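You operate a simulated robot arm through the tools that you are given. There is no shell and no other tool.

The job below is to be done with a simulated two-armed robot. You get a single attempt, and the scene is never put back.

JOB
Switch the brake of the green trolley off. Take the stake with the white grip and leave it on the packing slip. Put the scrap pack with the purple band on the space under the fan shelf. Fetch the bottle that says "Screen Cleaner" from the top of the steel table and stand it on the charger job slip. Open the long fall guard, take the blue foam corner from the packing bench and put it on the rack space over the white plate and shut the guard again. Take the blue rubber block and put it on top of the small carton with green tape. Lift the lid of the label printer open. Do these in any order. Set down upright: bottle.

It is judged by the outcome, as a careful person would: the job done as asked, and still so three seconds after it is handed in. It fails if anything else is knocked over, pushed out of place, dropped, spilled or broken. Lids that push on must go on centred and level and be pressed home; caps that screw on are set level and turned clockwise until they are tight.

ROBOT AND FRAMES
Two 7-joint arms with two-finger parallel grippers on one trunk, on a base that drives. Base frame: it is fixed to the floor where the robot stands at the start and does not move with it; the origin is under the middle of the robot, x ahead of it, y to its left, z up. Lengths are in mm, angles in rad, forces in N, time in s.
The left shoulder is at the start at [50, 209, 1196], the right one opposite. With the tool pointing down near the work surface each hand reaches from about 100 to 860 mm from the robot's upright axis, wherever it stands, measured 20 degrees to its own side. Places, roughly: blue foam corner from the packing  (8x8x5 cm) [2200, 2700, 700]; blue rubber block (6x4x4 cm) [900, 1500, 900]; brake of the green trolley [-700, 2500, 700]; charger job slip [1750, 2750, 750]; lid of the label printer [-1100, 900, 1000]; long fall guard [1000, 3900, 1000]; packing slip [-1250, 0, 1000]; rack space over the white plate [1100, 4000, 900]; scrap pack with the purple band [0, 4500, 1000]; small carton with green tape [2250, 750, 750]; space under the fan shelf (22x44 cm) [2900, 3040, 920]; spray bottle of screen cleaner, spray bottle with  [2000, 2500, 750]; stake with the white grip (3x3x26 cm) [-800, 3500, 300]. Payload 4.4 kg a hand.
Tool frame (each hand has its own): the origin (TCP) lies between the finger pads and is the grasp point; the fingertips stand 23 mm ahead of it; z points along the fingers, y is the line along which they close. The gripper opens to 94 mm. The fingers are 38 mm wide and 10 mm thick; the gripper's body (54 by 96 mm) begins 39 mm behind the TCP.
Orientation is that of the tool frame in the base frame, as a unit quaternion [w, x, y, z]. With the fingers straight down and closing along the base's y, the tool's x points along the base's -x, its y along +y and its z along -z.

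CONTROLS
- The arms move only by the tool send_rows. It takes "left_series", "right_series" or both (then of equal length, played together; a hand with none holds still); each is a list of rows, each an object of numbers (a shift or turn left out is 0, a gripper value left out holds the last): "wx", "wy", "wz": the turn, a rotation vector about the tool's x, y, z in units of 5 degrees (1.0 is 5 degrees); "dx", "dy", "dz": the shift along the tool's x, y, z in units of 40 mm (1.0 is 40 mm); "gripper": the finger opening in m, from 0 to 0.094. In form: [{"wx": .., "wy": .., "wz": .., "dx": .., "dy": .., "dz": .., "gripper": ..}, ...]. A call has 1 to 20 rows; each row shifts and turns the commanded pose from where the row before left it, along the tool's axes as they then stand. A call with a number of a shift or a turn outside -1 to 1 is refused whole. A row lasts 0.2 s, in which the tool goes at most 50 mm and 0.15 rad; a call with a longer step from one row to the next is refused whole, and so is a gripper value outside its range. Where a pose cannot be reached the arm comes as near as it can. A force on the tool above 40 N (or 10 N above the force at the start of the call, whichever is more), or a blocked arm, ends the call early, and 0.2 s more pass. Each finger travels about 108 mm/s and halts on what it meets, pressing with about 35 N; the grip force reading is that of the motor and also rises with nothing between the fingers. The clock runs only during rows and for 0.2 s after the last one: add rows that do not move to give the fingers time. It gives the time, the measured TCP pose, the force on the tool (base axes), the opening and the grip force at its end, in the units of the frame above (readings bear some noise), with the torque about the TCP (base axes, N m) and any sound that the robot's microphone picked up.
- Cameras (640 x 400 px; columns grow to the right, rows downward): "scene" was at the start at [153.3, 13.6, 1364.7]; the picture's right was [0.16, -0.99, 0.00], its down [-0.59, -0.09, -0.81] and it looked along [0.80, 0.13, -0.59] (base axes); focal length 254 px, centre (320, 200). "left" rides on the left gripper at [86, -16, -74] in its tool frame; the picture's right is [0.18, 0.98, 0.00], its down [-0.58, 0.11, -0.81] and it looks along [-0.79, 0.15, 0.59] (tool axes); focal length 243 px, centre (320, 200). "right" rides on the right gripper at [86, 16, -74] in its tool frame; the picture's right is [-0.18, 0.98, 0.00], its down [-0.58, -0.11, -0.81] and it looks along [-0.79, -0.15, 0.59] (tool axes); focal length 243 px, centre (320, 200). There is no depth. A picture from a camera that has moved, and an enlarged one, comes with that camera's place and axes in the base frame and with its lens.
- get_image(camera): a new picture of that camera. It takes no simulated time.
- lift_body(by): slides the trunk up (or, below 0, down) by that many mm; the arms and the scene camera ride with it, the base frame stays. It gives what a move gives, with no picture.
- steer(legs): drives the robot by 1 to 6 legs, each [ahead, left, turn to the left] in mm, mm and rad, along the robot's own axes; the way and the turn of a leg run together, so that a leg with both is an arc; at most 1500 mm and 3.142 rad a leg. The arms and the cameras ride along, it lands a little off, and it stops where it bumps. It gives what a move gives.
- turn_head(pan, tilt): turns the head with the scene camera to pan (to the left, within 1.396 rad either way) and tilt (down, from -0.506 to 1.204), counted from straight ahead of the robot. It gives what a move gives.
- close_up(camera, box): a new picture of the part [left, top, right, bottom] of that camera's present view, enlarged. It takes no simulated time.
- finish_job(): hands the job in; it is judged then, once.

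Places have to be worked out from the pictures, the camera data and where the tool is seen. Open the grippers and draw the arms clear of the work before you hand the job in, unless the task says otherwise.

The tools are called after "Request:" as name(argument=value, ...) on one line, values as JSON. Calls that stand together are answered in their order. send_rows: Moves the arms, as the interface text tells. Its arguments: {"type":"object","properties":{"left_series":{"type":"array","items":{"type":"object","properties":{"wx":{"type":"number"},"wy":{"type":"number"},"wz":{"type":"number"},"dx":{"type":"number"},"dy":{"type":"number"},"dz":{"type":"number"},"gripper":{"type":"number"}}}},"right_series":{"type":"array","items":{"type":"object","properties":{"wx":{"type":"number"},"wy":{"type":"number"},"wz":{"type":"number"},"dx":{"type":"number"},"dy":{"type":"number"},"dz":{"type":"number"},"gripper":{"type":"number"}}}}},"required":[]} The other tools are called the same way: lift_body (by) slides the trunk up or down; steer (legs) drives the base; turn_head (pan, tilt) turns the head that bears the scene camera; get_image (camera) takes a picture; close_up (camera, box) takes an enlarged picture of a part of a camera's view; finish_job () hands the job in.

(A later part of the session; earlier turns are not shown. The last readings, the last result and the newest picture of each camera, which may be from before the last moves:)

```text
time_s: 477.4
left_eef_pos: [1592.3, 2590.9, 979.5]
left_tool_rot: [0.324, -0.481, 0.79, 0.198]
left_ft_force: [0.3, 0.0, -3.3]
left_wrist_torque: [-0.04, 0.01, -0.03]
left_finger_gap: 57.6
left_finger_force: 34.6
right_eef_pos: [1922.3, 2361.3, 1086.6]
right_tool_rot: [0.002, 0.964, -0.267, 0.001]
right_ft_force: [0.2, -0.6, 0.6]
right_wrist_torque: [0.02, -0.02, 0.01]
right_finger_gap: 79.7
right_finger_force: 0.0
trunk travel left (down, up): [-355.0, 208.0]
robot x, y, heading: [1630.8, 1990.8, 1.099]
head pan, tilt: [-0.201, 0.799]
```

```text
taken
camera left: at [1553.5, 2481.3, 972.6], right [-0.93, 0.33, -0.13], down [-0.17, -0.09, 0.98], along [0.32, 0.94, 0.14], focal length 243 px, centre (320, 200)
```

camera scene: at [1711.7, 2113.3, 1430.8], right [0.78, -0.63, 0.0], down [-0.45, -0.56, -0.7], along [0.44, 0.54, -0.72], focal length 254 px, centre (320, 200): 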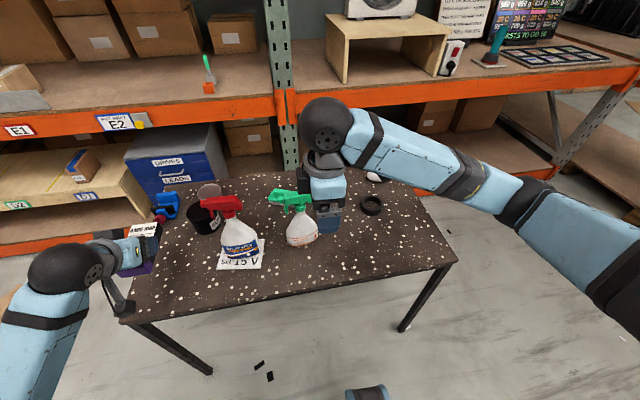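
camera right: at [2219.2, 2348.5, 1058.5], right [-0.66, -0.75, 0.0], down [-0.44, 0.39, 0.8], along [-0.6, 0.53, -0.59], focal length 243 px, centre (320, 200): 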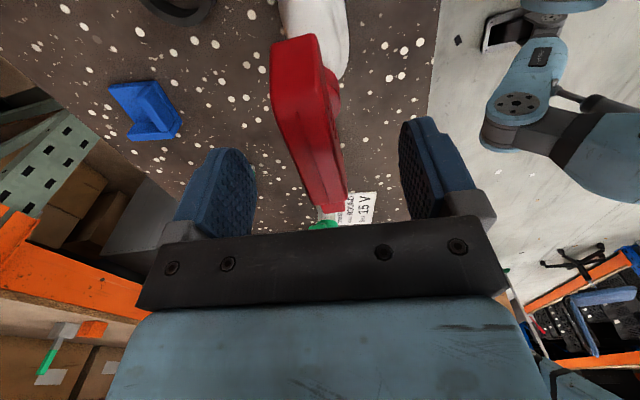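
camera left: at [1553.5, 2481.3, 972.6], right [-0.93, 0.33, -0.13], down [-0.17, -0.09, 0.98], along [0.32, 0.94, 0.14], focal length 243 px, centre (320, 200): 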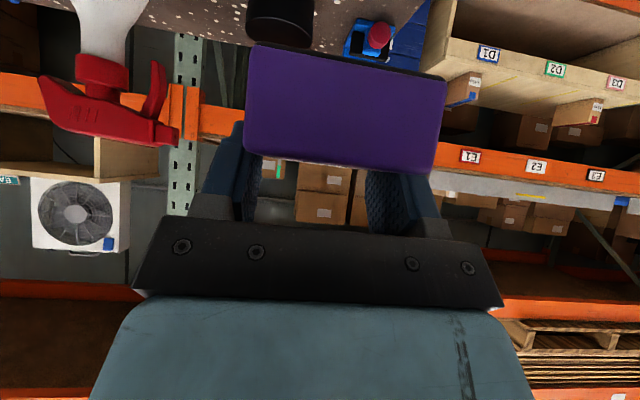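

The pack is held level now. I drive round the right end of the table toward the fan stand.

Request:
steer(legs=[[-150, 0, 0], [0, -820, 0]])

Request:
turn_head(pan=0.0, tilt=0.5)

Request:
get_image(camera="scene")

```text
time_s: 485.9
left_eef_pos: [2249.9, 2085.4, 979.5]
left_tool_rot: [0.325, -0.479, 0.791, 0.198]
left_ft_force: [0.1, -1.0, -3.6]
left_wrist_torque: [-0.04, 0.0, -0.04]
left_finger_gap: 57.7
left_finger_force: 35.0
right_eef_pos: [2578.4, 1852.0, 1085.5]
right_tool_rot: [0.001, 0.963, -0.27, 0.002]
right_ft_force: [-0.4, -1.1, -0.2]
right_wrist_torque: [0.0, 0.0, -0.01]
right_finger_gap: 79.9
right_finger_force: 0.0
trunk travel left (down, up): [-355.0, 208.0]
robot x, y, heading: [2284.6, 1484.3, 1.093]
head pan, tilt: [-0.201, 0.799]
```

```text
time_s: 486.7
left_eef_pos: [2251.3, 2084.7, 979.0]
left_tool_rot: [0.325, -0.479, 0.792, 0.197]
left_ft_force: [0.5, 0.3, -3.1]
left_wrist_torque: [-0.06, 0.0, 0.02]
left_finger_gap: 57.5
left_finger_force: 34.6
right_eef_pos: [2578.8, 1852.3, 1085.6]
right_tool_rot: [0.001, 0.963, -0.27, 0.001]
right_ft_force: [0.9, 1.2, 0.3]
right_wrist_torque: [-0.01, -0.02, -0.04]
right_finger_gap: 80.1
right_finger_force: 0.1
trunk travel left (down, up): [-355.0, 208.0]
robot x, y, heading: [2285.8, 1482.0, 1.088]
head pan, tilt: [0.0, 0.499]
```

```text
taken
camera scene: at [2358.1, 1624.3, 1456.6], right [0.89, -0.46, 0.0], down [-0.22, -0.42, -0.88], along [0.41, 0.78, -0.48], focal length 254 px, centre (320, 200)
```

scene: 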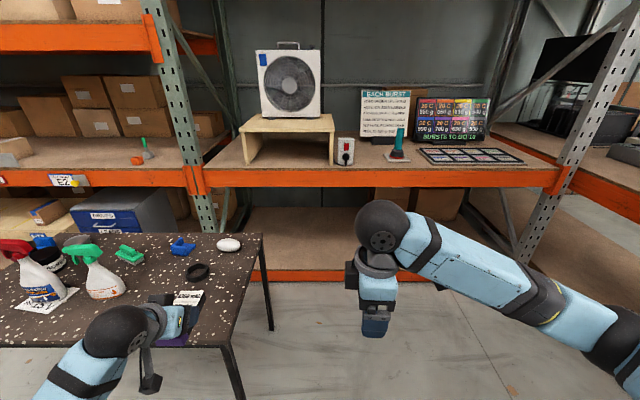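

Request:
send_rows(right_series=[{"dy": 1}, {"dy": 1}, {"dy": 1}, {"dx": 1}, {"dx": 1}, {}])

Request:
steer(legs=[[900, 0, 0]])

Request:
turn_head(pan=0.15, tilt=0.6)

Request:
get_image(camera="scene")

Request:
get_image(camera="left")

```text
time_s: 488.1
left_eef_pos: [2249.8, 2085.3, 978.3]
left_tool_rot: [0.325, -0.479, 0.792, 0.196]
left_ft_force: [0.6, 0.2, -2.9]
left_wrist_torque: [-0.03, 0.02, -0.01]
left_finger_gap: 57.8
left_finger_force: 35.3
right_eef_pos: [2583.3, 1708.7, 1083.2]
right_tool_rot: [0.001, 0.963, -0.269, 0.002]
right_ft_force: [-0.8, 0.3, 0.2]
right_wrist_torque: [0.02, -0.01, 0.01]
right_finger_gap: 79.9
right_finger_force: 0.0
trunk travel left (down, up): [-355.0, 208.0]
robot x, y, heading: [2289.5, 1484.1, 1.089]
head pan, tilt: [0.0, 0.499]
```

```text
time_s: 491.0
left_eef_pos: [2455.0, 2476.7, 979.9]
left_tool_rot: [0.323, -0.483, 0.789, 0.199]
left_ft_force: [0.1, -0.2, -3.1]
left_wrist_torque: [-0.03, 0.05, 0.03]
left_finger_gap: 57.9
left_finger_force: 34.7
right_eef_pos: [2792.5, 2103.7, 1084.0]
right_tool_rot: [-0.001, 0.964, -0.265, 0.0]
right_ft_force: [0.0, -0.9, 0.6]
right_wrist_torque: [0.05, -0.02, 0.0]
right_finger_gap: 79.9
right_finger_force: 0.0
trunk travel left (down, up): [-355.0, 208.0]
robot x, y, heading: [2498.1, 1875.8, 1.1]
head pan, tilt: [0.0, 0.499]
stopped in leg 1: the robot was blocked; the commanded pose is now the measured one
```

```text
time_s: 491.7
left_eef_pos: [2455.2, 2477.8, 979.6]
left_tool_rot: [0.323, -0.483, 0.789, 0.199]
left_ft_force: [0.2, -0.1, -2.9]
left_wrist_torque: [-0.07, 0.03, 0.02]
left_finger_gap: 57.7
left_finger_force: 35.6
right_eef_pos: [2792.9, 2105.5, 1083.9]
right_tool_rot: [0.001, 0.964, -0.264, 0.001]
right_ft_force: [0.4, 0.1, 0.2]
right_wrist_torque: [0.01, 0.0, -0.01]
right_finger_gap: 80.3
right_finger_force: 0.1
trunk travel left (down, up): [-355.0, 208.0]
robot x, y, heading: [2492.6, 1878.6, 1.098]
head pan, tilt: [0.15, 0.6]
```

```text
taken
camera scene: at [2554.6, 2022.5, 1447.6], right [0.95, -0.32, 0.0], down [-0.18, -0.54, -0.82], along [0.26, 0.78, -0.57], focal length 254 px, centre (320, 200)
```

scene: 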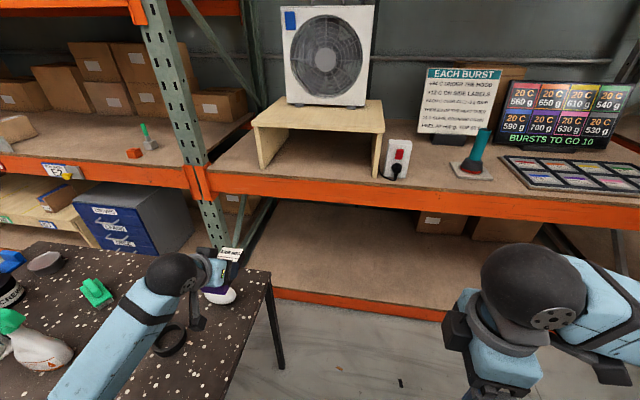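

```text
taken
camera left: at [2417.1, 2369.1, 971.8], right [-0.94, 0.33, -0.13], down [-0.16, -0.09, 0.98], along [0.31, 0.94, 0.13], focal length 243 px, centre (320, 200)
```

left: 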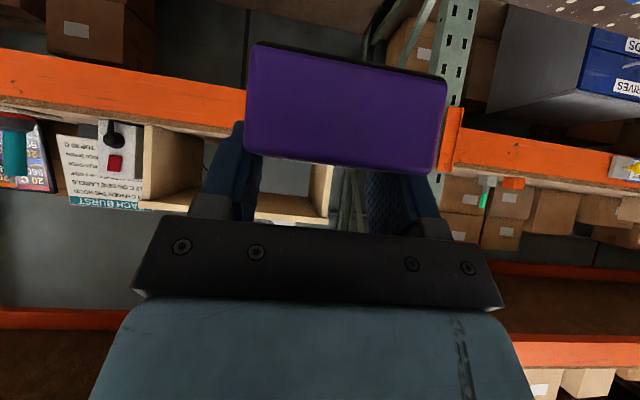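

Blocked, probably by the table's right leg against my base. I check the table and bottles.

Request:
turn_head(pan=0.8, tilt=0.7)

Request:
get_image(camera="scene")

```text
time_s: 492.8
left_eef_pos: [2454.9, 2478.1, 978.7]
left_tool_rot: [0.323, -0.484, 0.789, 0.199]
left_ft_force: [0.5, 0.4, -2.0]
left_wrist_torque: [-0.06, -0.03, -0.01]
left_finger_gap: 57.7
left_finger_force: 35.2
right_eef_pos: [2792.4, 2106.4, 1084.3]
right_tool_rot: [0.001, 0.964, -0.264, 0.002]
right_ft_force: [-0.5, 0.2, 0.2]
right_wrist_torque: [-0.05, 0.0, -0.01]
right_finger_gap: 79.7
right_finger_force: 0.1
trunk travel left (down, up): [-355.0, 208.0]
robot x, y, heading: [2494.9, 1879.2, 1.1]
head pan, tilt: [0.799, 0.7]
```

```text
taken
camera scene: at [2499.2, 2018.7, 1439.0], right [0.95, 0.32, 0.0], down [0.21, -0.61, -0.76], along [-0.25, 0.72, -0.64], focal length 254 px, centre (320, 200)
```

scene: 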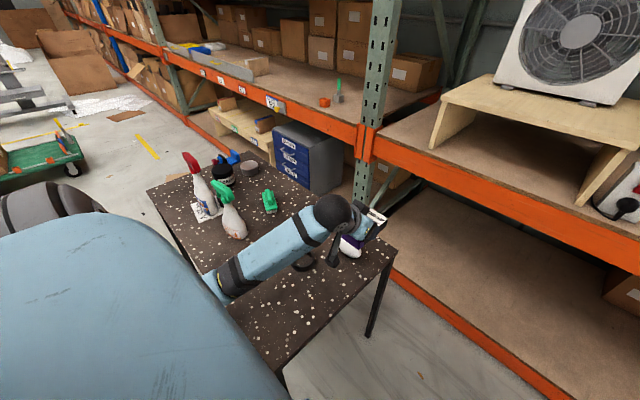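

I back off a little, raise the trunk to lift the elbow above the table, and shift right before advancing.

Request:
steer(legs=[[-60, -60, 0]])

Request:
lift_body(by=200)

Request:
get_image(camera="scene")

```text
time_s: 494.0
left_eef_pos: [2482.7, 2398.1, 977.3]
left_tool_rot: [0.323, -0.482, 0.79, 0.198]
left_ft_force: [-0.8, 0.2, -2.0]
left_wrist_torque: [-0.03, 0.03, 0.02]
left_finger_gap: 57.9
left_finger_force: 35.3
right_eef_pos: [2819.4, 2025.0, 1084.0]
right_tool_rot: [0.002, 0.964, -0.266, 0.001]
right_ft_force: [-0.2, -0.2, 0.2]
right_wrist_torque: [0.0, 0.02, 0.01]
right_finger_gap: 80.1
right_finger_force: 0.1
trunk travel left (down, up): [-355.0, 208.0]
robot x, y, heading: [2527.0, 1795.8, 1.096]
head pan, tilt: [0.799, 0.7]
```

```text
time_s: 496.1
left_eef_pos: [2481.9, 2398.8, 1177.4]
left_tool_rot: [0.323, -0.482, 0.79, 0.198]
left_ft_force: [1.0, 0.1, -2.5]
left_wrist_torque: [-0.04, 0.0, -0.02]
left_finger_gap: 57.6
left_finger_force: 35.2
right_eef_pos: [2819.3, 2025.2, 1284.0]
right_tool_rot: [0.001, 0.964, -0.266, 0.002]
right_ft_force: [0.2, -0.4, -0.6]
right_wrist_torque: [0.02, 0.02, 0.01]
right_finger_gap: 79.9
right_finger_force: 0.1
trunk travel left (down, up): [-555.0, 8.0]
robot x, y, heading: [2519.8, 1797.2, 1.099]
head pan, tilt: [0.799, 0.7]
```

```text
taken
camera scene: at [2525.6, 1938.4, 1638.9], right [0.95, 0.32, 0.0], down [0.21, -0.61, -0.76], along [-0.25, 0.72, -0.64], focal length 254 px, centre (320, 200)
```

scene: 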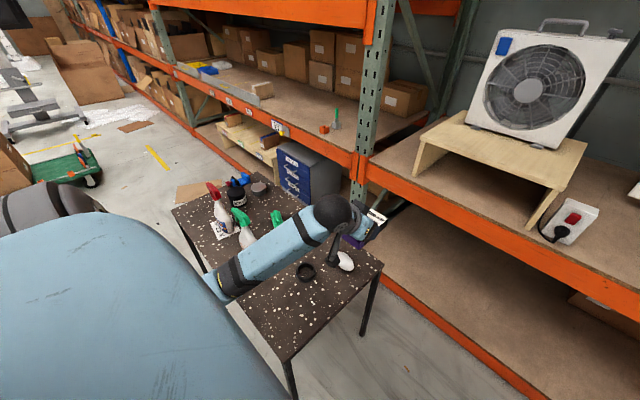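

Request:
steer(legs=[[0, -40, -0.006], [500, 0, 0]])

Request:
turn_head(pan=0.25, tilt=0.8)

Request:
get_image(camera="scene")

```text
time_s: 499.7
left_eef_pos: [2752.9, 2822.4, 1178.8]
left_tool_rot: [0.325, -0.478, 0.792, 0.197]
left_ft_force: [-0.3, -0.5, -2.2]
left_wrist_torque: [-0.02, 0.0, 0.0]
left_finger_gap: 57.8
left_finger_force: 34.3
right_eef_pos: [3086.4, 2445.9, 1283.6]
right_tool_rot: [0.0, 0.963, -0.27, 0.002]
right_ft_force: [0.3, -0.6, 0.1]
right_wrist_torque: [-0.01, 0.02, -0.01]
right_finger_gap: 80.0
right_finger_force: 0.1
trunk travel left (down, up): [-555.0, 8.0]
robot x, y, heading: [2785.2, 2222.4, 1.093]
head pan, tilt: [0.799, 0.7]
```

```text
time_s: 500.7
left_eef_pos: [2752.4, 2821.2, 1178.9]
left_tool_rot: [0.323, -0.48, 0.791, 0.197]
left_ft_force: [-0.5, 0.5, -2.3]
left_wrist_torque: [-0.02, 0.03, -0.01]
left_finger_gap: 57.5
left_finger_force: 35.4
right_eef_pos: [3086.3, 2445.9, 1283.1]
right_tool_rot: [0.0, 0.963, -0.27, 0.002]
right_ft_force: [0.2, 0.0, -0.6]
right_wrist_torque: [0.02, 0.03, 0.02]
right_finger_gap: 80.0
right_finger_force: 0.0
trunk travel left (down, up): [-555.0, 8.0]
robot x, y, heading: [2785.7, 2221.4, 1.089]
head pan, tilt: [0.25, 0.799]
```

```text
taken
camera scene: at [2837.1, 2359.6, 1630.8], right [0.97, -0.23, 0.0], down [-0.16, -0.7, -0.7], along [0.16, 0.68, -0.72], focal length 254 px, centre (320, 200)
```

scene: 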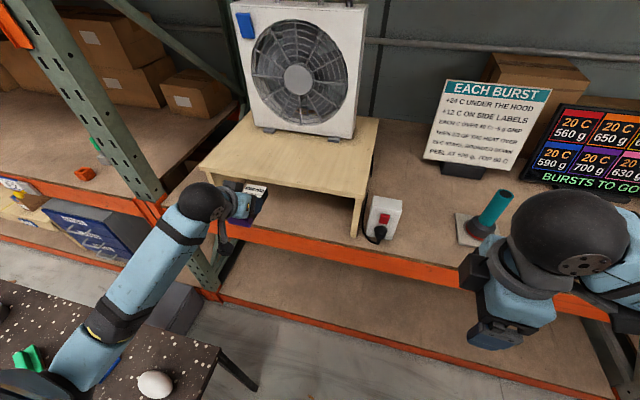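

Robot in place: the stand's opening spans lat ~935–1395 with its front edge at the shelf front. I lower the pack to just above shelf level in front of the opening.

Request:
send_rows(left_series=[{"dy": -0.45}, {"dx": 0.664, "dz": 0.674}, {"dx": 0.664, "dz": 0.674}, {"dx": 0.664, "dz": 0.674}, {"dx": 0.664, "dz": 0.674}, {"dx": 0.664, "dz": 0.674}, {}])

Request:
get_image(camera="left")

Request:
get_image(camera="scene")

```text
time_s: 502.3
left_eef_pos: [2768.1, 2811.3, 989.9]
left_tool_rot: [0.324, -0.479, 0.792, 0.196]
left_ft_force: [0.4, 0.2, -2.2]
left_wrist_torque: [-0.07, 0.02, -0.02]
left_finger_gap: 58.1
left_finger_force: 34.8
right_eef_pos: [3086.4, 2445.0, 1284.2]
right_tool_rot: [0.001, 0.963, -0.27, 0.001]
right_ft_force: [-0.3, 0.0, 0.4]
right_wrist_torque: [-0.03, 0.01, -0.01]
right_finger_gap: 80.1
right_finger_force: 0.0
trunk travel left (down, up): [-555.0, 8.0]
robot x, y, heading: [2787.9, 2219.4, 1.084]
head pan, tilt: [0.25, 0.799]
```

```text
taken
camera left: at [2728.9, 2703.5, 983.1], right [-0.93, 0.34, -0.13], down [-0.17, -0.08, 0.98], along [0.32, 0.94, 0.13], focal length 243 px, centre (320, 200)
```

left: 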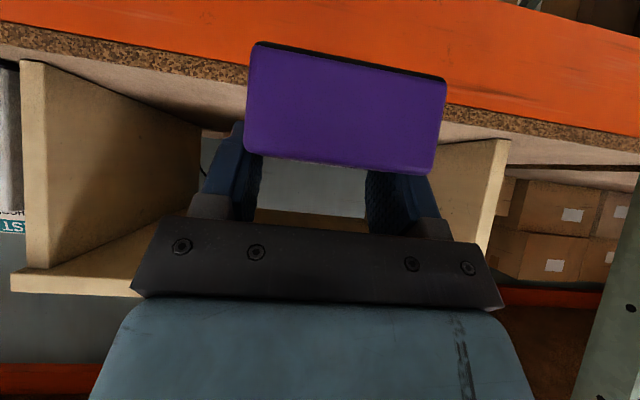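

```text
taken
camera scene: at [2837.3, 2359.7, 1630.8], right [0.97, -0.23, 0.0], down [-0.16, -0.7, -0.7], along [0.16, 0.68, -0.72], focal length 254 px, centre (320, 200)
```

scene: 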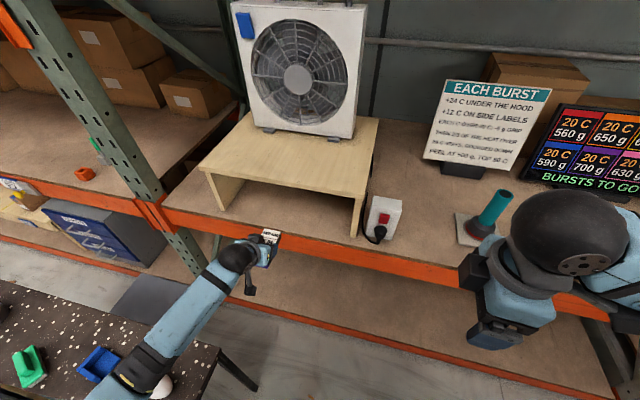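

The opening is straight ahead of the pack. I slide it in 195 mm.

Request:
send_rows(left_series=[{"dx": -0.7, "dz": 0.69}, {"dx": -0.7, "dz": 0.69}, {"dx": -0.7, "dz": 0.69}, {"dx": -0.7, "dz": 0.69}, {}])

Request:
get_image(camera="scene")

Request:
get_image(camera="left")

```text
time_s: 503.5
left_eef_pos: [2843.1, 2951.1, 991.5]
left_tool_rot: [0.324, -0.479, 0.791, 0.197]
left_ft_force: [0.0, -0.1, -1.9]
left_wrist_torque: [-0.05, 0.0, 0.0]
left_finger_gap: 57.6
left_finger_force: 34.8
right_eef_pos: [3085.9, 2445.1, 1284.0]
right_tool_rot: [0.0, 0.963, -0.269, 0.002]
right_ft_force: [-0.7, -0.1, 0.7]
right_wrist_torque: [0.03, 0.0, -0.02]
right_finger_gap: 80.1
right_finger_force: 0.0
trunk travel left (down, up): [-555.0, 8.0]
robot x, y, heading: [2786.5, 2222.5, 1.088]
head pan, tilt: [0.25, 0.799]
```

```text
taken
camera scene: at [2836.5, 2358.8, 1630.9], right [0.97, -0.23, 0.0], down [-0.16, -0.7, -0.7], along [0.16, 0.68, -0.72], focal length 254 px, centre (320, 200)
```

scene: 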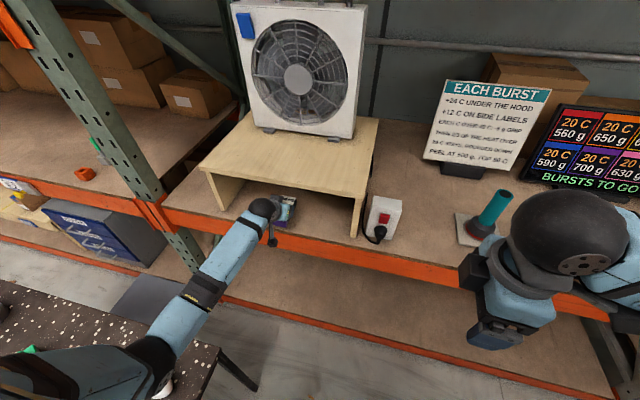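

```text
taken
camera left: at [2801.8, 2842.1, 984.7], right [-0.93, 0.34, -0.13], down [-0.17, -0.08, 0.98], along [0.32, 0.94, 0.14], focal length 243 px, centre (320, 200)
```

left: 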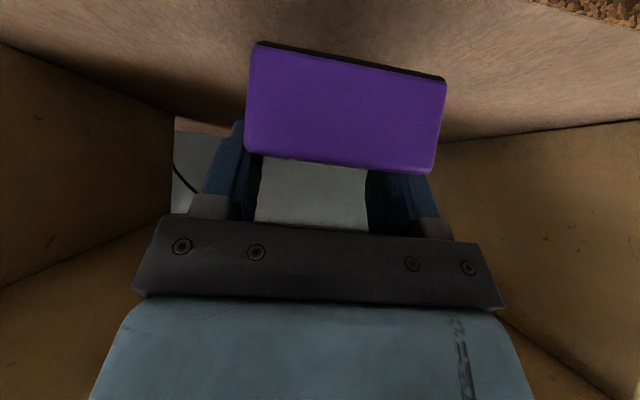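

Request:
send_rows(left_series=[{"dx": -0.35, "dz": 0.345}, {"dx": -0.35, "dz": 0.345}, {"dx": 0.26, "dz": 0.265}, {"dx": 0.18, "dz": 0.18}, {}])

Request:
get_image(camera="left")

```text
time_s: 504.7
left_eef_pos: [2861.1, 2987.1, 964.8]
left_tool_rot: [0.323, -0.48, 0.791, 0.197]
left_ft_force: [0.0, -0.3, -3.1]
left_wrist_torque: [-0.04, 0.02, -0.01]
left_finger_gap: 57.6
left_finger_force: 34.8
right_eef_pos: [3087.0, 2444.9, 1283.9]
right_tool_rot: [0.001, 0.963, -0.269, 0.001]
right_ft_force: [0.1, -0.2, -0.5]
right_wrist_torque: [-0.01, 0.0, 0.01]
right_finger_gap: 80.0
right_finger_force: 0.0
trunk travel left (down, up): [-555.0, 8.0]
robot x, y, heading: [2789.6, 2221.4, 1.085]
head pan, tilt: [0.25, 0.799]
```

```text
taken
camera left: at [2820.7, 2878.4, 957.9], right [-0.93, 0.34, -0.13], down [-0.17, -0.08, 0.98], along [0.32, 0.94, 0.13], focal length 243 px, centre (320, 200)
```

left: 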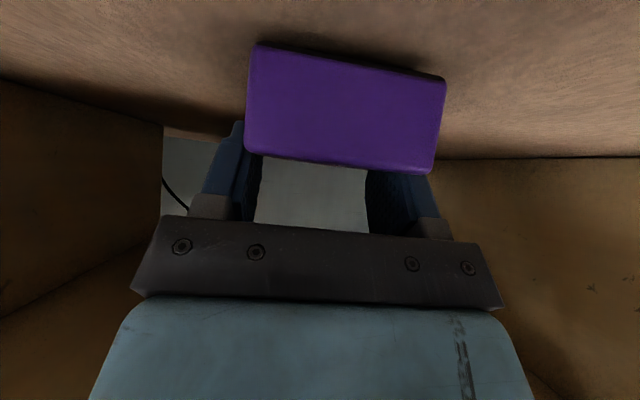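

Almost down; lower in 2–3 mm steps until contact.

Request:
send_rows(left_series=[{"dx": 0.04, "dz": 0.04}, {"dx": 0.04, "dz": 0.04}, {}])

Request:
send_rows(left_series=[{"dx": 0.04, "dz": 0.04}, {"dx": 0.03, "dz": 0.03}, {}])

```text
time_s: 505.5
left_eef_pos: [2860.0, 2988.7, 959.7]
left_tool_rot: [0.323, -0.479, 0.792, 0.196]
left_ft_force: [-0.3, 0.7, -2.5]
left_wrist_torque: [-0.06, 0.03, 0.0]
left_finger_gap: 57.7
left_finger_force: 35.5
right_eef_pos: [3086.1, 2445.6, 1282.6]
right_tool_rot: [0.001, 0.963, -0.27, 0.001]
right_ft_force: [0.4, -1.4, 0.1]
right_wrist_torque: [-0.01, -0.03, 0.01]
right_finger_gap: 79.9
right_finger_force: 0.1
trunk travel left (down, up): [-555.0, 8.0]
robot x, y, heading: [2786.0, 2219.8, 1.088]
head pan, tilt: [0.25, 0.799]
```

```text
time_s: 506.3
left_eef_pos: [2861.3, 2985.8, 960.1]
left_tool_rot: [0.326, -0.479, 0.791, 0.198]
left_ft_force: [0.5, 6.2, 17.4]
left_wrist_torque: [-0.72, 0.17, -0.02]
left_finger_gap: 57.7
left_finger_force: 34.7
right_eef_pos: [3085.8, 2444.1, 1284.2]
right_tool_rot: [0.001, 0.963, -0.27, 0.001]
right_ft_force: [0.0, -0.2, -0.5]
right_wrist_torque: [0.03, 0.02, 0.03]
right_finger_gap: 80.0
right_finger_force: 0.0
trunk travel left (down, up): [-555.0, 8.0]
robot x, y, heading: [2787.6, 2225.1, 1.09]
head pan, tilt: [0.25, 0.799]
```

Contact felt. Release and withdraw straight back.

Request:
send_rows(left_series=[{"gripper": 0.088}, {}, {}, {"dx": -0.07, "dz": -0.07}, {"dx": 0.5, "dz": -0.5}, {"dx": 0.7, "dz": -0.7}, {"dx": 0.7, "dz": -0.7}, {"dx": 0.7, "dz": -0.7}, {"dx": 0.7, "dz": -0.7}, {}])

Request:
get_image(camera="left")

Request:
get_image(camera="scene")

```text
time_s: 508.5
left_eef_pos: [2773.7, 2821.8, 959.4]
left_tool_rot: [0.324, -0.479, 0.792, 0.197]
left_ft_force: [-0.3, -0.7, 0.1]
left_wrist_torque: [0.02, 0.0, 0.0]
left_finger_gap: 88.3
left_finger_force: 0.1
right_eef_pos: [3087.0, 2446.0, 1283.3]
right_tool_rot: [0.001, 0.963, -0.27, 0.001]
right_ft_force: [-0.1, 0.4, -0.3]
right_wrist_torque: [0.0, 0.02, 0.0]
right_finger_gap: 80.0
right_finger_force: 0.0
trunk travel left (down, up): [-555.0, 8.0]
robot x, y, heading: [2786.1, 2219.8, 1.088]
head pan, tilt: [0.25, 0.799]
```

```text
taken
camera left: at [2734.4, 2713.5, 953.3], right [-0.93, 0.34, -0.13], down [-0.16, -0.08, 0.98], along [0.32, 0.94, 0.13], focal length 243 px, centre (320, 200)
```

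left: 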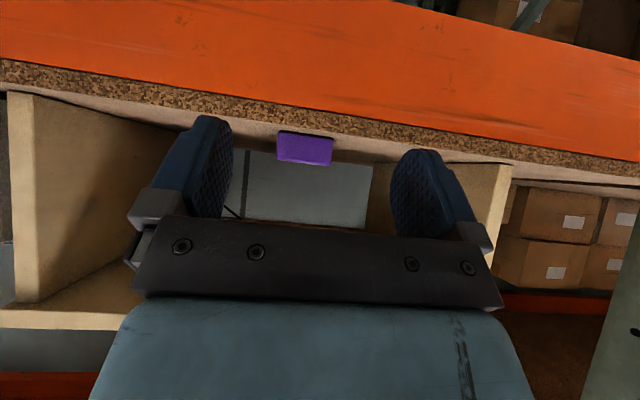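

```text
taken
camera scene: at [2838.0, 2360.5, 1630.7], right [0.97, -0.23, 0.0], down [-0.17, -0.7, -0.7], along [0.16, 0.68, -0.72], focal length 254 px, centre (320, 200)
```

scene: 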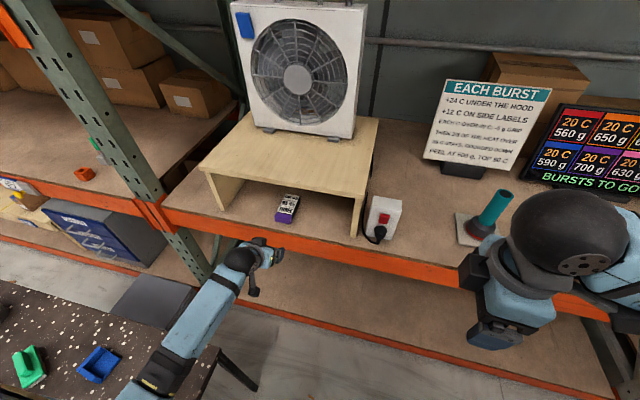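

The pack lies flat under the stand, its front about flush with the legs. I push it ~45 mm deeper with closed fingertips.

Request:
send_rows(left_series=[{"gripper": 0}, {}, {}, {}, {"dx": -0.7, "dz": 0.69}, {"dx": -0.7, "dz": 0.69}, {"dx": -0.6, "dz": 0.59}, {"dx": -0.3, "dz": 0.295}, {"dx": -0.3, "dz": 0.295}, {"dx": -0.2, "dz": 0.197}, {}])

Request:
get_image(camera="scene")

```text
time_s: 510.9
left_eef_pos: [2845.7, 2962.5, 961.6]
left_tool_rot: [0.324, -0.479, 0.792, 0.197]
left_ft_force: [-1.3, -0.8, 3.2]
left_wrist_torque: [0.05, -0.03, 0.03]
left_finger_gap: 0.1
left_finger_force: 35.3
right_eef_pos: [3086.1, 2445.3, 1283.3]
right_tool_rot: [0.0, 0.963, -0.27, 0.001]
right_ft_force: [0.0, 0.2, 0.1]
right_wrist_torque: [-0.04, 0.0, -0.01]
right_finger_gap: 80.1
right_finger_force: 0.0
trunk travel left (down, up): [-555.0, 8.0]
robot x, y, heading: [2786.6, 2219.9, 1.094]
head pan, tilt: [0.25, 0.799]
```

```text
taken
camera scene: at [2837.2, 2359.0, 1630.9], right [0.97, -0.23, 0.0], down [-0.16, -0.7, -0.7], along [0.16, 0.68, -0.72], focal length 254 px, centre (320, 200)
```

scene: 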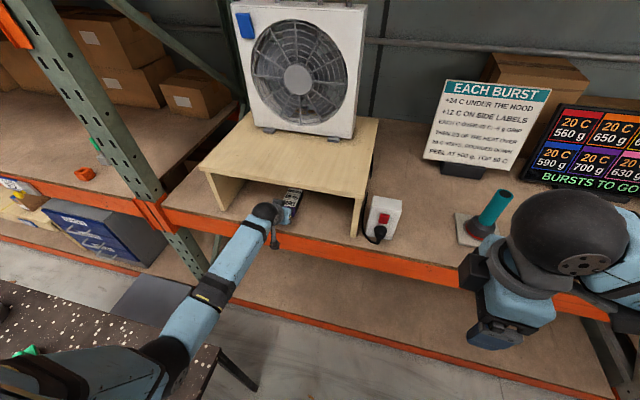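

The pack is well under the stand. I withdraw the left hand, bring it upright and high.

Request:
send_rows(left_series=[{"dx": 0.5, "dz": -0.5}, {"dx": 0.7, "dz": -0.7}, {"dx": 0.7, "dz": -0.7}, {"dx": 0.7, "dz": -0.7}, {"dx": 0.7, "dz": -0.7}, {"dx": 0.7, "dz": -0.7}, {"wy": 1}, {"wy": 1}, {"wy": 1}, {"wy": 1}, {"wy": 1}, {"wy": 1}, {"wy": 1}, {"wy": 1}, {"wy": 1}, {"dz": -1, "gripper": 0.09}, {"dz": -1}, {"dz": -1}, {"dz": -1}, {"dz": -1}])

Request:
send_rows(left_series=[{"dx": 1}, {"dx": 1}, {"dx": 1}, {}])

Request:
get_image(camera="scene")

```text
time_s: 515.1
left_eef_pos: [2741.1, 2762.1, 1162.0]
left_tool_rot: [-0.005, -0.518, 0.856, -0.002]
left_ft_force: [-0.1, 0.6, -0.2]
left_wrist_torque: [0.0, 0.02, 0.0]
left_finger_gap: 90.0
left_finger_force: 0.0
right_eef_pos: [3087.0, 2444.0, 1283.3]
right_tool_rot: [0.001, 0.963, -0.27, 0.0]
right_ft_force: [0.0, -0.1, -0.2]
right_wrist_torque: [0.0, 0.0, 0.03]
right_finger_gap: 80.3
right_finger_force: 0.1
trunk travel left (down, up): [-555.0, 8.0]
robot x, y, heading: [2788.1, 2220.0, 1.087]
head pan, tilt: [0.25, 0.799]
```

```text
time_s: 516.1
left_eef_pos: [2687.6, 2655.5, 1161.8]
left_tool_rot: [-0.004, -0.517, 0.856, -0.001]
left_ft_force: [0.1, 0.0, 0.4]
left_wrist_torque: [-0.01, -0.01, -0.03]
left_finger_gap: 90.1
left_finger_force: 0.1
right_eef_pos: [3087.6, 2445.6, 1283.4]
right_tool_rot: [0.001, 0.963, -0.269, 0.0]
right_ft_force: [0.2, 0.6, 0.8]
right_wrist_torque: [-0.01, 0.01, 0.04]
right_finger_gap: 79.9
right_finger_force: 0.1
trunk travel left (down, up): [-555.0, 8.0]
robot x, y, heading: [2786.9, 2216.4, 1.095]
head pan, tilt: [0.25, 0.799]
```

```text
taken
camera scene: at [2837.9, 2360.0, 1630.7], right [0.97, -0.23, 0.0], down [-0.17, -0.7, -0.7], along [0.16, 0.68, -0.72], focal length 254 px, centre (320, 200)
```

scene: 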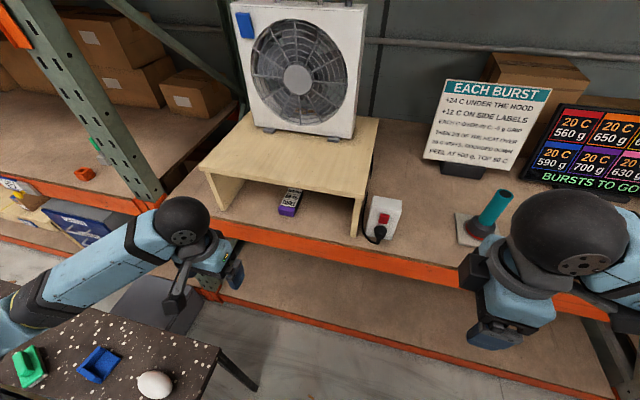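

Request:
close_up(camera="scene", box=[0, 290, 220, 400])

```text
2.91 times, centred on (110, 345) of scene
camera zoom: at [2837.9, 2360.0, 1630.7], right [0.97, -0.23, 0.0], down [-0.17, -0.7, -0.7], along [0.16, 0.68, -0.72], focal length 738 px, centre (931, -222)
```

zoom: 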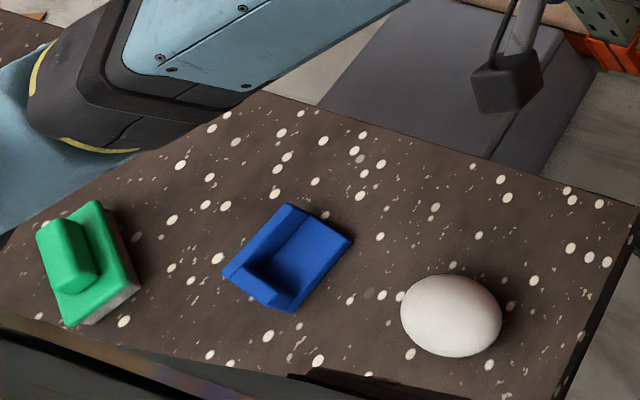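

The foam corner is an L-shaped block centred near (2240, 2680) with ~20 mm thick walls. I turn to face the table from its right end so the left hand can pinch its front wall.

Request:
steer(legs=[[190, -10, 0], [0, 0, 1.44]])

Request:
turn_head(pan=0.1, tilt=0.8)

Request:
get_image(camera="scene")

```text
time_s: 521.2
left_eef_pos: [2441.6, 2332.9, 1162.7]
left_tool_rot: [0.003, 0.956, -0.294, 0.003]
left_ft_force: [0.2, 0.2, 1.0]
left_wrist_torque: [0.03, 0.0, -0.01]
left_finger_gap: 90.1
left_finger_force: 0.0
right_eef_pos: [2696.0, 2704.6, 1283.6]
right_tool_rot: [0.001, 0.899, 0.438, 0.002]
right_ft_force: [0.6, 0.8, -0.4]
right_wrist_torque: [0.03, 0.01, -0.04]
right_finger_gap: 79.7
right_finger_force: 0.1
trunk travel left (down, up): [-555.0, 8.0]
robot x, y, heading: [2885.5, 2384.9, 2.544]
head pan, tilt: [0.25, 0.799]
```

```text
time_s: 521.9
left_eef_pos: [2440.6, 2332.7, 1161.2]
left_tool_rot: [0.003, 0.956, -0.293, 0.005]
left_ft_force: [-0.1, -0.7, -0.4]
left_wrist_torque: [0.02, -0.02, 0.04]
left_finger_gap: 89.9
left_finger_force: 0.2
right_eef_pos: [2695.4, 2704.5, 1283.0]
right_tool_rot: [0.0, 0.899, 0.438, 0.001]
right_ft_force: [-0.8, -0.9, 0.3]
right_wrist_torque: [-0.03, -0.03, -0.01]
right_finger_gap: 79.8
right_finger_force: 0.0
trunk travel left (down, up): [-555.0, 8.0]
robot x, y, heading: [2882.7, 2382.2, 2.547]
head pan, tilt: [0.099, 0.799]
```

```text
taken
camera scene: at [2757.1, 2459.3, 1630.8], right [0.48, 0.88, 0.0], down [0.63, -0.34, -0.7], along [-0.61, 0.33, -0.72], focal length 254 px, centre (320, 200)
```

scene: 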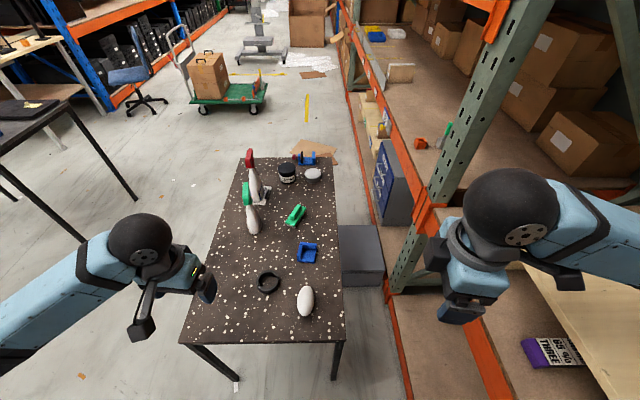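

Request:
close_up(camera="scene", box=[230, 190, 370, 330])

```text
2.86 times, centred on (300, 260) of scene
camera zoom: at [2757.1, 2459.3, 1630.8], right [0.48, 0.88, 0.0], down [0.63, -0.34, -0.7], along [-0.61, 0.33, -0.72], focal length 724 px, centre (377, 29)
```

zoom: 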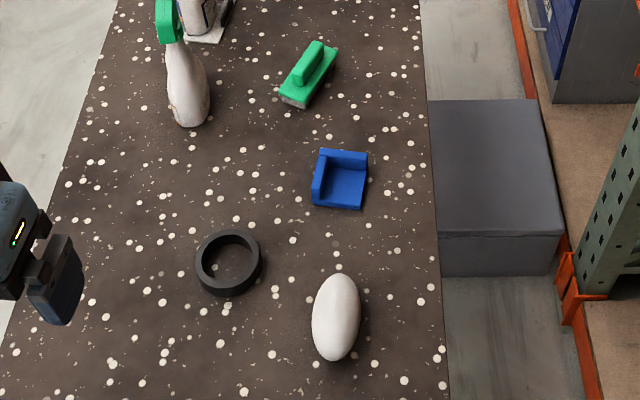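

The right elbow would come near the stand if I lowered the trunk here, so I shift the robot 170 mm south and 40 mm ahead first.

Request:
steer(legs=[[40, 170, 0]])

Request:
send_rows(left_series=[{"dx": -0.9, "dy": -0.9}, {"dx": -0.9, "dy": -0.9}, {"dx": -0.9, "dy": -0.8}, {"dx": -0.9, "dy": -0.8}, {"dx": -0.9, "dy": -0.8}, {"dx": -0.9, "dy": -0.8}, {"dx": -0.9, "dy": -0.8}, {}])

Request:
get_image(camera="scene")

```text
time_s: 524.0
left_eef_pos: [2311.8, 2216.7, 1162.0]
left_tool_rot: [0.002, 0.956, -0.294, 0.004]
left_ft_force: [-0.9, 0.0, 0.0]
left_wrist_torque: [0.01, 0.0, -0.02]
left_finger_gap: 90.2
left_finger_force: 0.1
right_eef_pos: [2566.7, 2588.6, 1283.9]
right_tool_rot: [0.0, 0.899, 0.437, 0.003]
right_ft_force: [-0.9, 0.6, -1.2]
right_wrist_torque: [-0.01, 0.01, -0.01]
right_finger_gap: 79.8
right_finger_force: 0.0
trunk travel left (down, up): [-555.0, 8.0]
robot x, y, heading: [2756.4, 2264.6, 2.54]
head pan, tilt: [0.099, 0.799]
```

```text
refused: row 1 steps farther than a row can; nothing moved
```

```text
taken
camera scene: at [2628.0, 2342.0, 1630.8], right [0.48, 0.88, 0.0], down [0.63, -0.34, -0.7], along [-0.61, 0.33, -0.72], focal length 254 px, centre (320, 200)
```

scene: 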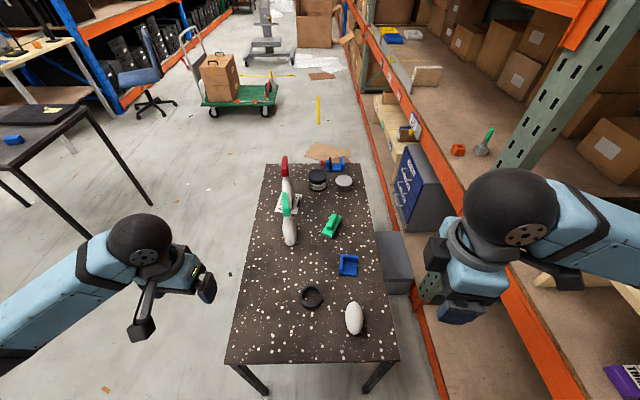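

Request:
send_rows(left_series=[{"dx": -0.78, "dy": -0.795}, {"dx": -0.78, "dy": -0.795}, {"dx": -0.78, "dy": -0.795}, {"dx": -0.78, "dy": -0.795}, {"dx": -0.78, "dy": -0.795}, {"dx": -0.78, "dy": -0.795}, {"dx": -0.78, "dy": -0.795}, {"dx": -0.78, "dy": -0.795}, {"dx": -0.78, "dy": -0.795}, {"dx": -0.78, "dy": -0.795}, {}])

Request:
lift_body(by=-270)

Request:
get_image(camera="left")

Request:
get_image(camera="scene")

```text
time_s: 526.4
left_eef_pos: [2233.2, 2653.7, 1159.3]
left_tool_rot: [0.001, 0.956, -0.295, 0.003]
left_ft_force: [0.0, -0.5, 0.6]
left_wrist_torque: [0.02, 0.03, 0.01]
left_finger_gap: 90.0
left_finger_force: 0.2
right_eef_pos: [2566.0, 2586.5, 1283.1]
right_tool_rot: [0.0, 0.899, 0.438, 0.001]
right_ft_force: [-0.4, -0.6, -0.5]
right_wrist_torque: [0.01, 0.0, 0.01]
right_finger_gap: 79.6
right_finger_force: 0.1
trunk travel left (down, up): [-555.0, 8.0]
robot x, y, heading: [2754.3, 2263.2, 2.542]
head pan, tilt: [0.099, 0.799]
```

```text
time_s: 529.2
left_eef_pos: [2233.7, 2654.6, 890.2]
left_tool_rot: [0.002, 0.956, -0.294, 0.002]
left_ft_force: [-0.3, -0.9, -0.1]
left_wrist_torque: [0.0, -0.01, 0.02]
left_finger_gap: 90.0
left_finger_force: 0.1
right_eef_pos: [2567.7, 2586.8, 1014.3]
right_tool_rot: [0.0, 0.899, 0.437, 0.002]
right_ft_force: [-0.6, -0.4, 0.1]
right_wrist_torque: [0.03, -0.04, 0.0]
right_finger_gap: 80.0
right_finger_force: 0.1
trunk travel left (down, up): [-285.0, 278.0]
robot x, y, heading: [2755.6, 2265.0, 2.547]
head pan, tilt: [0.099, 0.799]
```

```text
taken
camera left: at [2311.9, 2618.4, 966.0], right [-0.4, -0.92, 0.0], down [-0.55, 0.24, 0.8], along [-0.73, 0.32, -0.6], focal length 243 px, centre (320, 200)
```

left: 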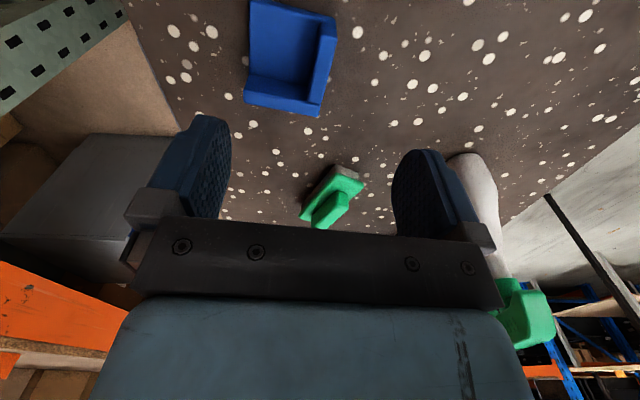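

```text
taken
camera scene: at [2627.7, 2341.3, 1360.9], right [0.48, 0.88, 0.0], down [0.63, -0.34, -0.7], along [-0.61, 0.33, -0.72], focal length 254 px, centre (320, 200)
```

scene: 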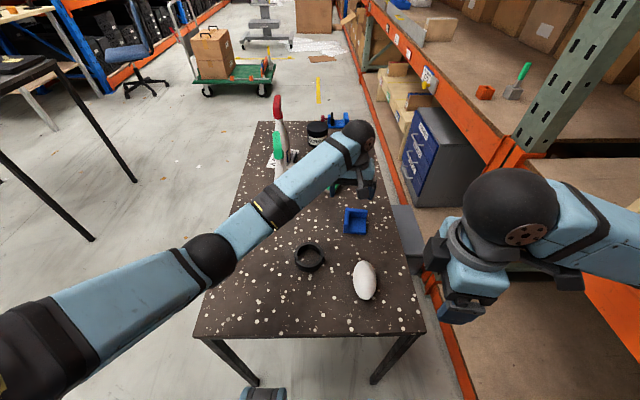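

The wall's centre is near (2231, 2650). I align slightly, narrow the opening and descend onto the wall.

Request:
send_rows(left_series=[{"wz": 0.4, "dy": 0.1, "gripper": 0.06}, {"dz": 1}, {"dz": 1}, {"dz": 0.6}, {}])

Request:
get_image(camera="left")

```text
time_s: 530.4
left_eef_pos: [2233.8, 2650.4, 785.1]
left_tool_rot: [0.001, 0.95, -0.312, 0.003]
left_ft_force: [-0.7, -0.5, 0.7]
left_wrist_torque: [-0.01, 0.02, 0.01]
left_finger_gap: 60.1
left_finger_force: 0.1
right_eef_pos: [2566.8, 2586.9, 1013.0]
right_tool_rot: [0.0, 0.899, 0.437, 0.001]
right_ft_force: [-0.7, -0.4, 0.6]
right_wrist_torque: [0.03, 0.02, 0.02]
right_finger_gap: 79.9
right_finger_force: 0.0
trunk travel left (down, up): [-285.0, 278.0]
robot x, y, heading: [2754.9, 2263.1, 2.543]
head pan, tilt: [0.099, 0.799]
```

```text
taken
camera left: at [2310.7, 2612.7, 861.2], right [-0.43, -0.9, 0.0], down [-0.54, 0.26, 0.8], along [-0.72, 0.35, -0.6], focal length 243 px, centre (320, 200)
```

left: 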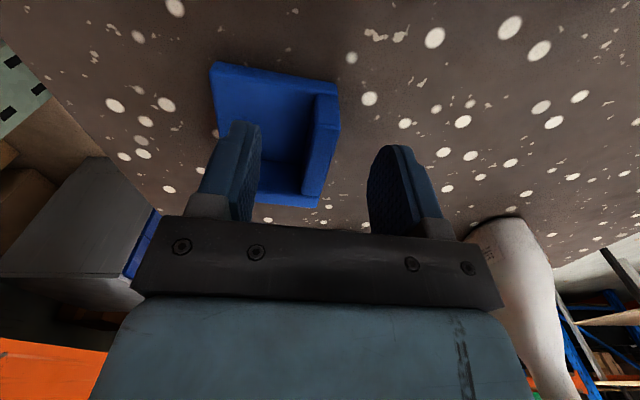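

Request:
send_rows(left_series=[{"dx": 0.35}, {"dz": 0.5}, {"gripper": 0.0}, {}, {}, {}])

Request:
get_image(camera="left")

```text
time_s: 531.8
left_eef_pos: [2243.9, 2642.4, 764.5]
left_tool_rot: [0.002, 0.951, -0.311, 0.004]
left_ft_force: [-0.5, -0.1, 0.0]
left_wrist_torque: [-0.01, 0.0, 0.0]
left_finger_gap: 12.9
left_finger_force: 35.2
right_eef_pos: [2567.5, 2587.4, 1014.4]
right_tool_rot: [0.001, 0.899, 0.437, 0.002]
right_ft_force: [0.6, -0.1, -0.7]
right_wrist_torque: [0.03, 0.01, 0.0]
right_finger_gap: 80.1
right_finger_force: 0.0
trunk travel left (down, up): [-285.0, 278.0]
robot x, y, heading: [2755.7, 2263.1, 2.539]
head pan, tilt: [0.099, 0.799]
```

```text
taken
camera left: at [2321.7, 2604.6, 841.6], right [-0.43, -0.9, 0.0], down [-0.54, 0.26, 0.8], along [-0.72, 0.35, -0.6], focal length 243 px, centre (320, 200)
```

left: 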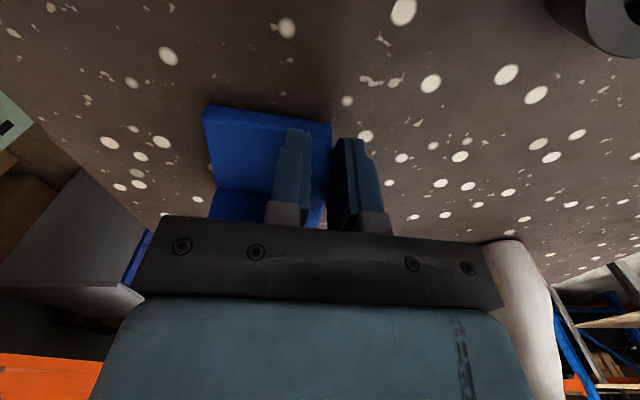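

The wall (13 mm) is pinched. Lift and check.

Request:
send_rows(left_series=[{"dz": -0.5}, {"dz": -1}, {"dz": -1}, {"dz": -1}, {"dz": -1}, {"dz": -1}, {}])

Request:
get_image(camera="left")

Request:
get_image(camera="scene")

```text
time_s: 533.4
left_eef_pos: [2240.0, 2643.0, 986.8]
left_tool_rot: [0.002, 0.95, -0.311, 0.003]
left_ft_force: [0.0, 0.0, -1.0]
left_wrist_torque: [-0.02, 0.0, -0.01]
left_finger_gap: 12.9
left_finger_force: 35.4
right_eef_pos: [2566.2, 2588.7, 1012.6]
right_tool_rot: [0.001, 0.899, 0.438, 0.001]
right_ft_force: [0.4, -0.3, -1.3]
right_wrist_torque: [-0.01, 0.0, 0.0]
right_finger_gap: 79.9
right_finger_force: 0.1
trunk travel left (down, up): [-285.0, 278.0]
robot x, y, heading: [2752.4, 2265.4, 2.541]
head pan, tilt: [0.099, 0.799]
```

```text
taken
camera left: at [2317.9, 2605.4, 1062.4], right [-0.43, -0.9, 0.0], down [-0.54, 0.26, 0.8], along [-0.72, 0.35, -0.6], focal length 243 px, centre (320, 200)
```

left: 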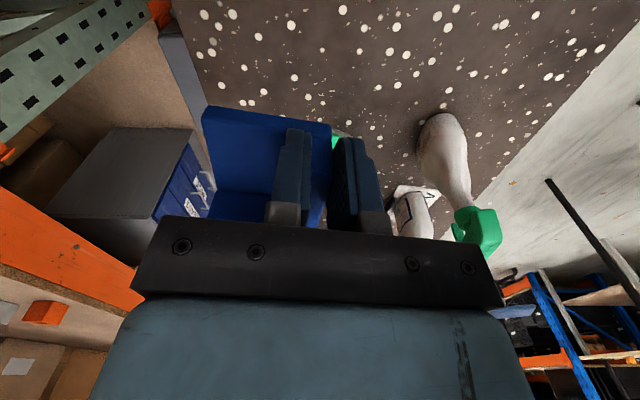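

```text
taken
camera scene: at [2627.3, 2341.7, 1360.7], right [0.48, 0.88, 0.0], down [0.63, -0.34, -0.7], along [-0.61, 0.33, -0.72], focal length 254 px, centre (320, 200)
```

scene: 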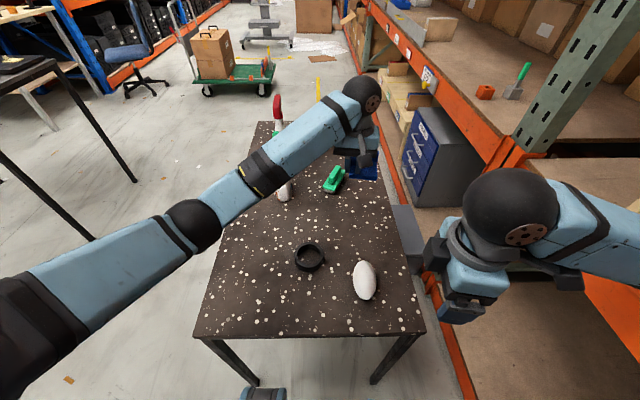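

Foam secured. I pull the left hand in, raise the trunk, turn to face the racks and drive around to the gap in front of the long guard.

Request:
send_rows(left_series=[{"dz": -1}, {"dz": -1}, {"dz": -1}, {"dx": 1}, {"dx": 1}, {"dx": 1}, {"dx": 1}, {"dx": 1}, {"dx": 1}, {"dx": 1}, {"dy": 1}, {"dy": 1}, {"dy": 1}, {}])

Request:
lift_body(by=150)

Request:
steer(legs=[[-60, 0, 0], [0, 0, -1.45]])

```text
time_s: 536.4
left_eef_pos: [2396.8, 2380.7, 1108.2]
left_tool_rot: [0.003, 0.95, -0.313, 0.004]
left_ft_force: [-0.2, 0.9, 0.0]
left_wrist_torque: [-0.04, -0.04, -0.02]
left_finger_gap: 12.8
left_finger_force: 34.8
right_eef_pos: [2567.2, 2588.2, 1013.2]
right_tool_rot: [0.0, 0.899, 0.438, 0.002]
right_ft_force: [0.1, 0.1, 0.5]
right_wrist_torque: [-0.03, 0.03, 0.01]
right_finger_gap: 80.0
right_finger_force: 0.1
trunk travel left (down, up): [-285.0, 278.0]
robot x, y, heading: [2754.9, 2262.8, 2.541]
head pan, tilt: [0.099, 0.799]
```

```text
time_s: 538.1
left_eef_pos: [2395.4, 2375.6, 1260.3]
left_tool_rot: [0.0, 0.95, -0.312, 0.003]
left_ft_force: [-1.0, -0.5, -0.3]
left_wrist_torque: [0.04, 0.01, -0.01]
left_finger_gap: 12.6
left_finger_force: 35.0
right_eef_pos: [2566.5, 2583.8, 1165.0]
right_tool_rot: [-0.001, 0.899, 0.439, 0.002]
right_ft_force: [-0.3, -0.4, 0.9]
right_wrist_torque: [0.04, 0.01, 0.02]
right_finger_gap: 79.8
right_finger_force: 0.1
trunk travel left (down, up): [-435.0, 128.0]
robot x, y, heading: [2753.5, 2265.0, 2.543]
head pan, tilt: [0.099, 0.799]
```

```text
time_s: 542.6
left_eef_pos: [2868.2, 2602.1, 1258.5]
left_tool_rot: [-0.004, -0.513, 0.859, -0.001]
left_ft_force: [-0.7, 0.6, 0.6]
left_wrist_torque: [0.02, -0.01, -0.01]
left_finger_gap: 12.9
left_finger_force: 34.8
right_eef_pos: [3098.7, 2462.1, 1163.9]
right_tool_rot: [0.001, 0.966, -0.259, 0.001]
right_ft_force: [-0.1, -0.2, 0.3]
right_wrist_torque: [-0.01, -0.02, 0.0]
right_finger_gap: 80.1
right_finger_force: 0.0
trunk travel left (down, up): [-435.0, 128.0]
robot x, y, heading: [2805.0, 2230.5, 1.115]
head pan, tilt: [0.099, 0.799]
```

Request:
steer(legs=[[0, 0, -0.022], [-800, 0, 0], [0, 1450, 0], [0, 315, 0]])

Request:
turn_head(pan=0.1, tilt=0.6)

Request:
get_image(camera="scene")

```text
time_s: 562.9
left_eef_pos: [930.8, 2739.7, 1258.5]
left_tool_rot: [-0.004, -0.497, 0.868, -0.002]
left_ft_force: [-0.3, -1.0, 0.2]
left_wrist_torque: [0.01, 0.0, 0.0]
left_finger_gap: 12.6
left_finger_force: 35.2
right_eef_pos: [1155.2, 2591.5, 1162.9]
right_tool_rot: [0.0, 0.961, -0.278, 0.0]
right_ft_force: [0.2, -0.3, 0.0]
right_wrist_torque: [-0.01, 0.0, 0.0]
right_finger_gap: 79.9
right_finger_force: 0.0
trunk travel left (down, up): [-435.0, 128.0]
robot x, y, heading: [854.2, 2370.4, 1.076]
head pan, tilt: [0.099, 0.799]
```

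```text
time_s: 563.6
left_eef_pos: [930.9, 2739.7, 1258.8]
left_tool_rot: [-0.004, -0.498, 0.867, -0.001]
left_ft_force: [0.7, 0.4, -0.1]
left_wrist_torque: [-0.01, -0.01, 0.02]
left_finger_gap: 12.7
left_finger_force: 35.1
right_eef_pos: [1155.0, 2591.0, 1162.9]
right_tool_rot: [0.001, 0.961, -0.278, 0.0]
right_ft_force: [-0.5, -0.1, 0.3]
right_wrist_torque: [-0.01, -0.03, -0.01]
right_finger_gap: 79.9
right_finger_force: 0.1
trunk travel left (down, up): [-435.0, 128.0]
robot x, y, heading: [851.5, 2374.1, 1.079]
head pan, tilt: [0.099, 0.6]
```

```text
taken
camera scene: at [918.8, 2512.2, 1527.6], right [0.92, -0.39, 0.0], down [-0.22, -0.52, -0.82], along [0.32, 0.76, -0.57], focal length 254 px, centre (320, 200)
```

scene: 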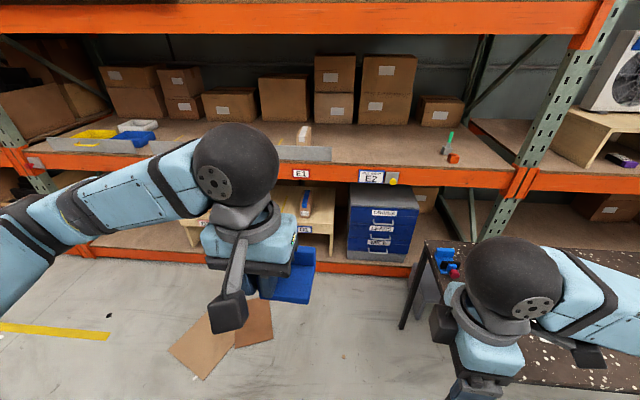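

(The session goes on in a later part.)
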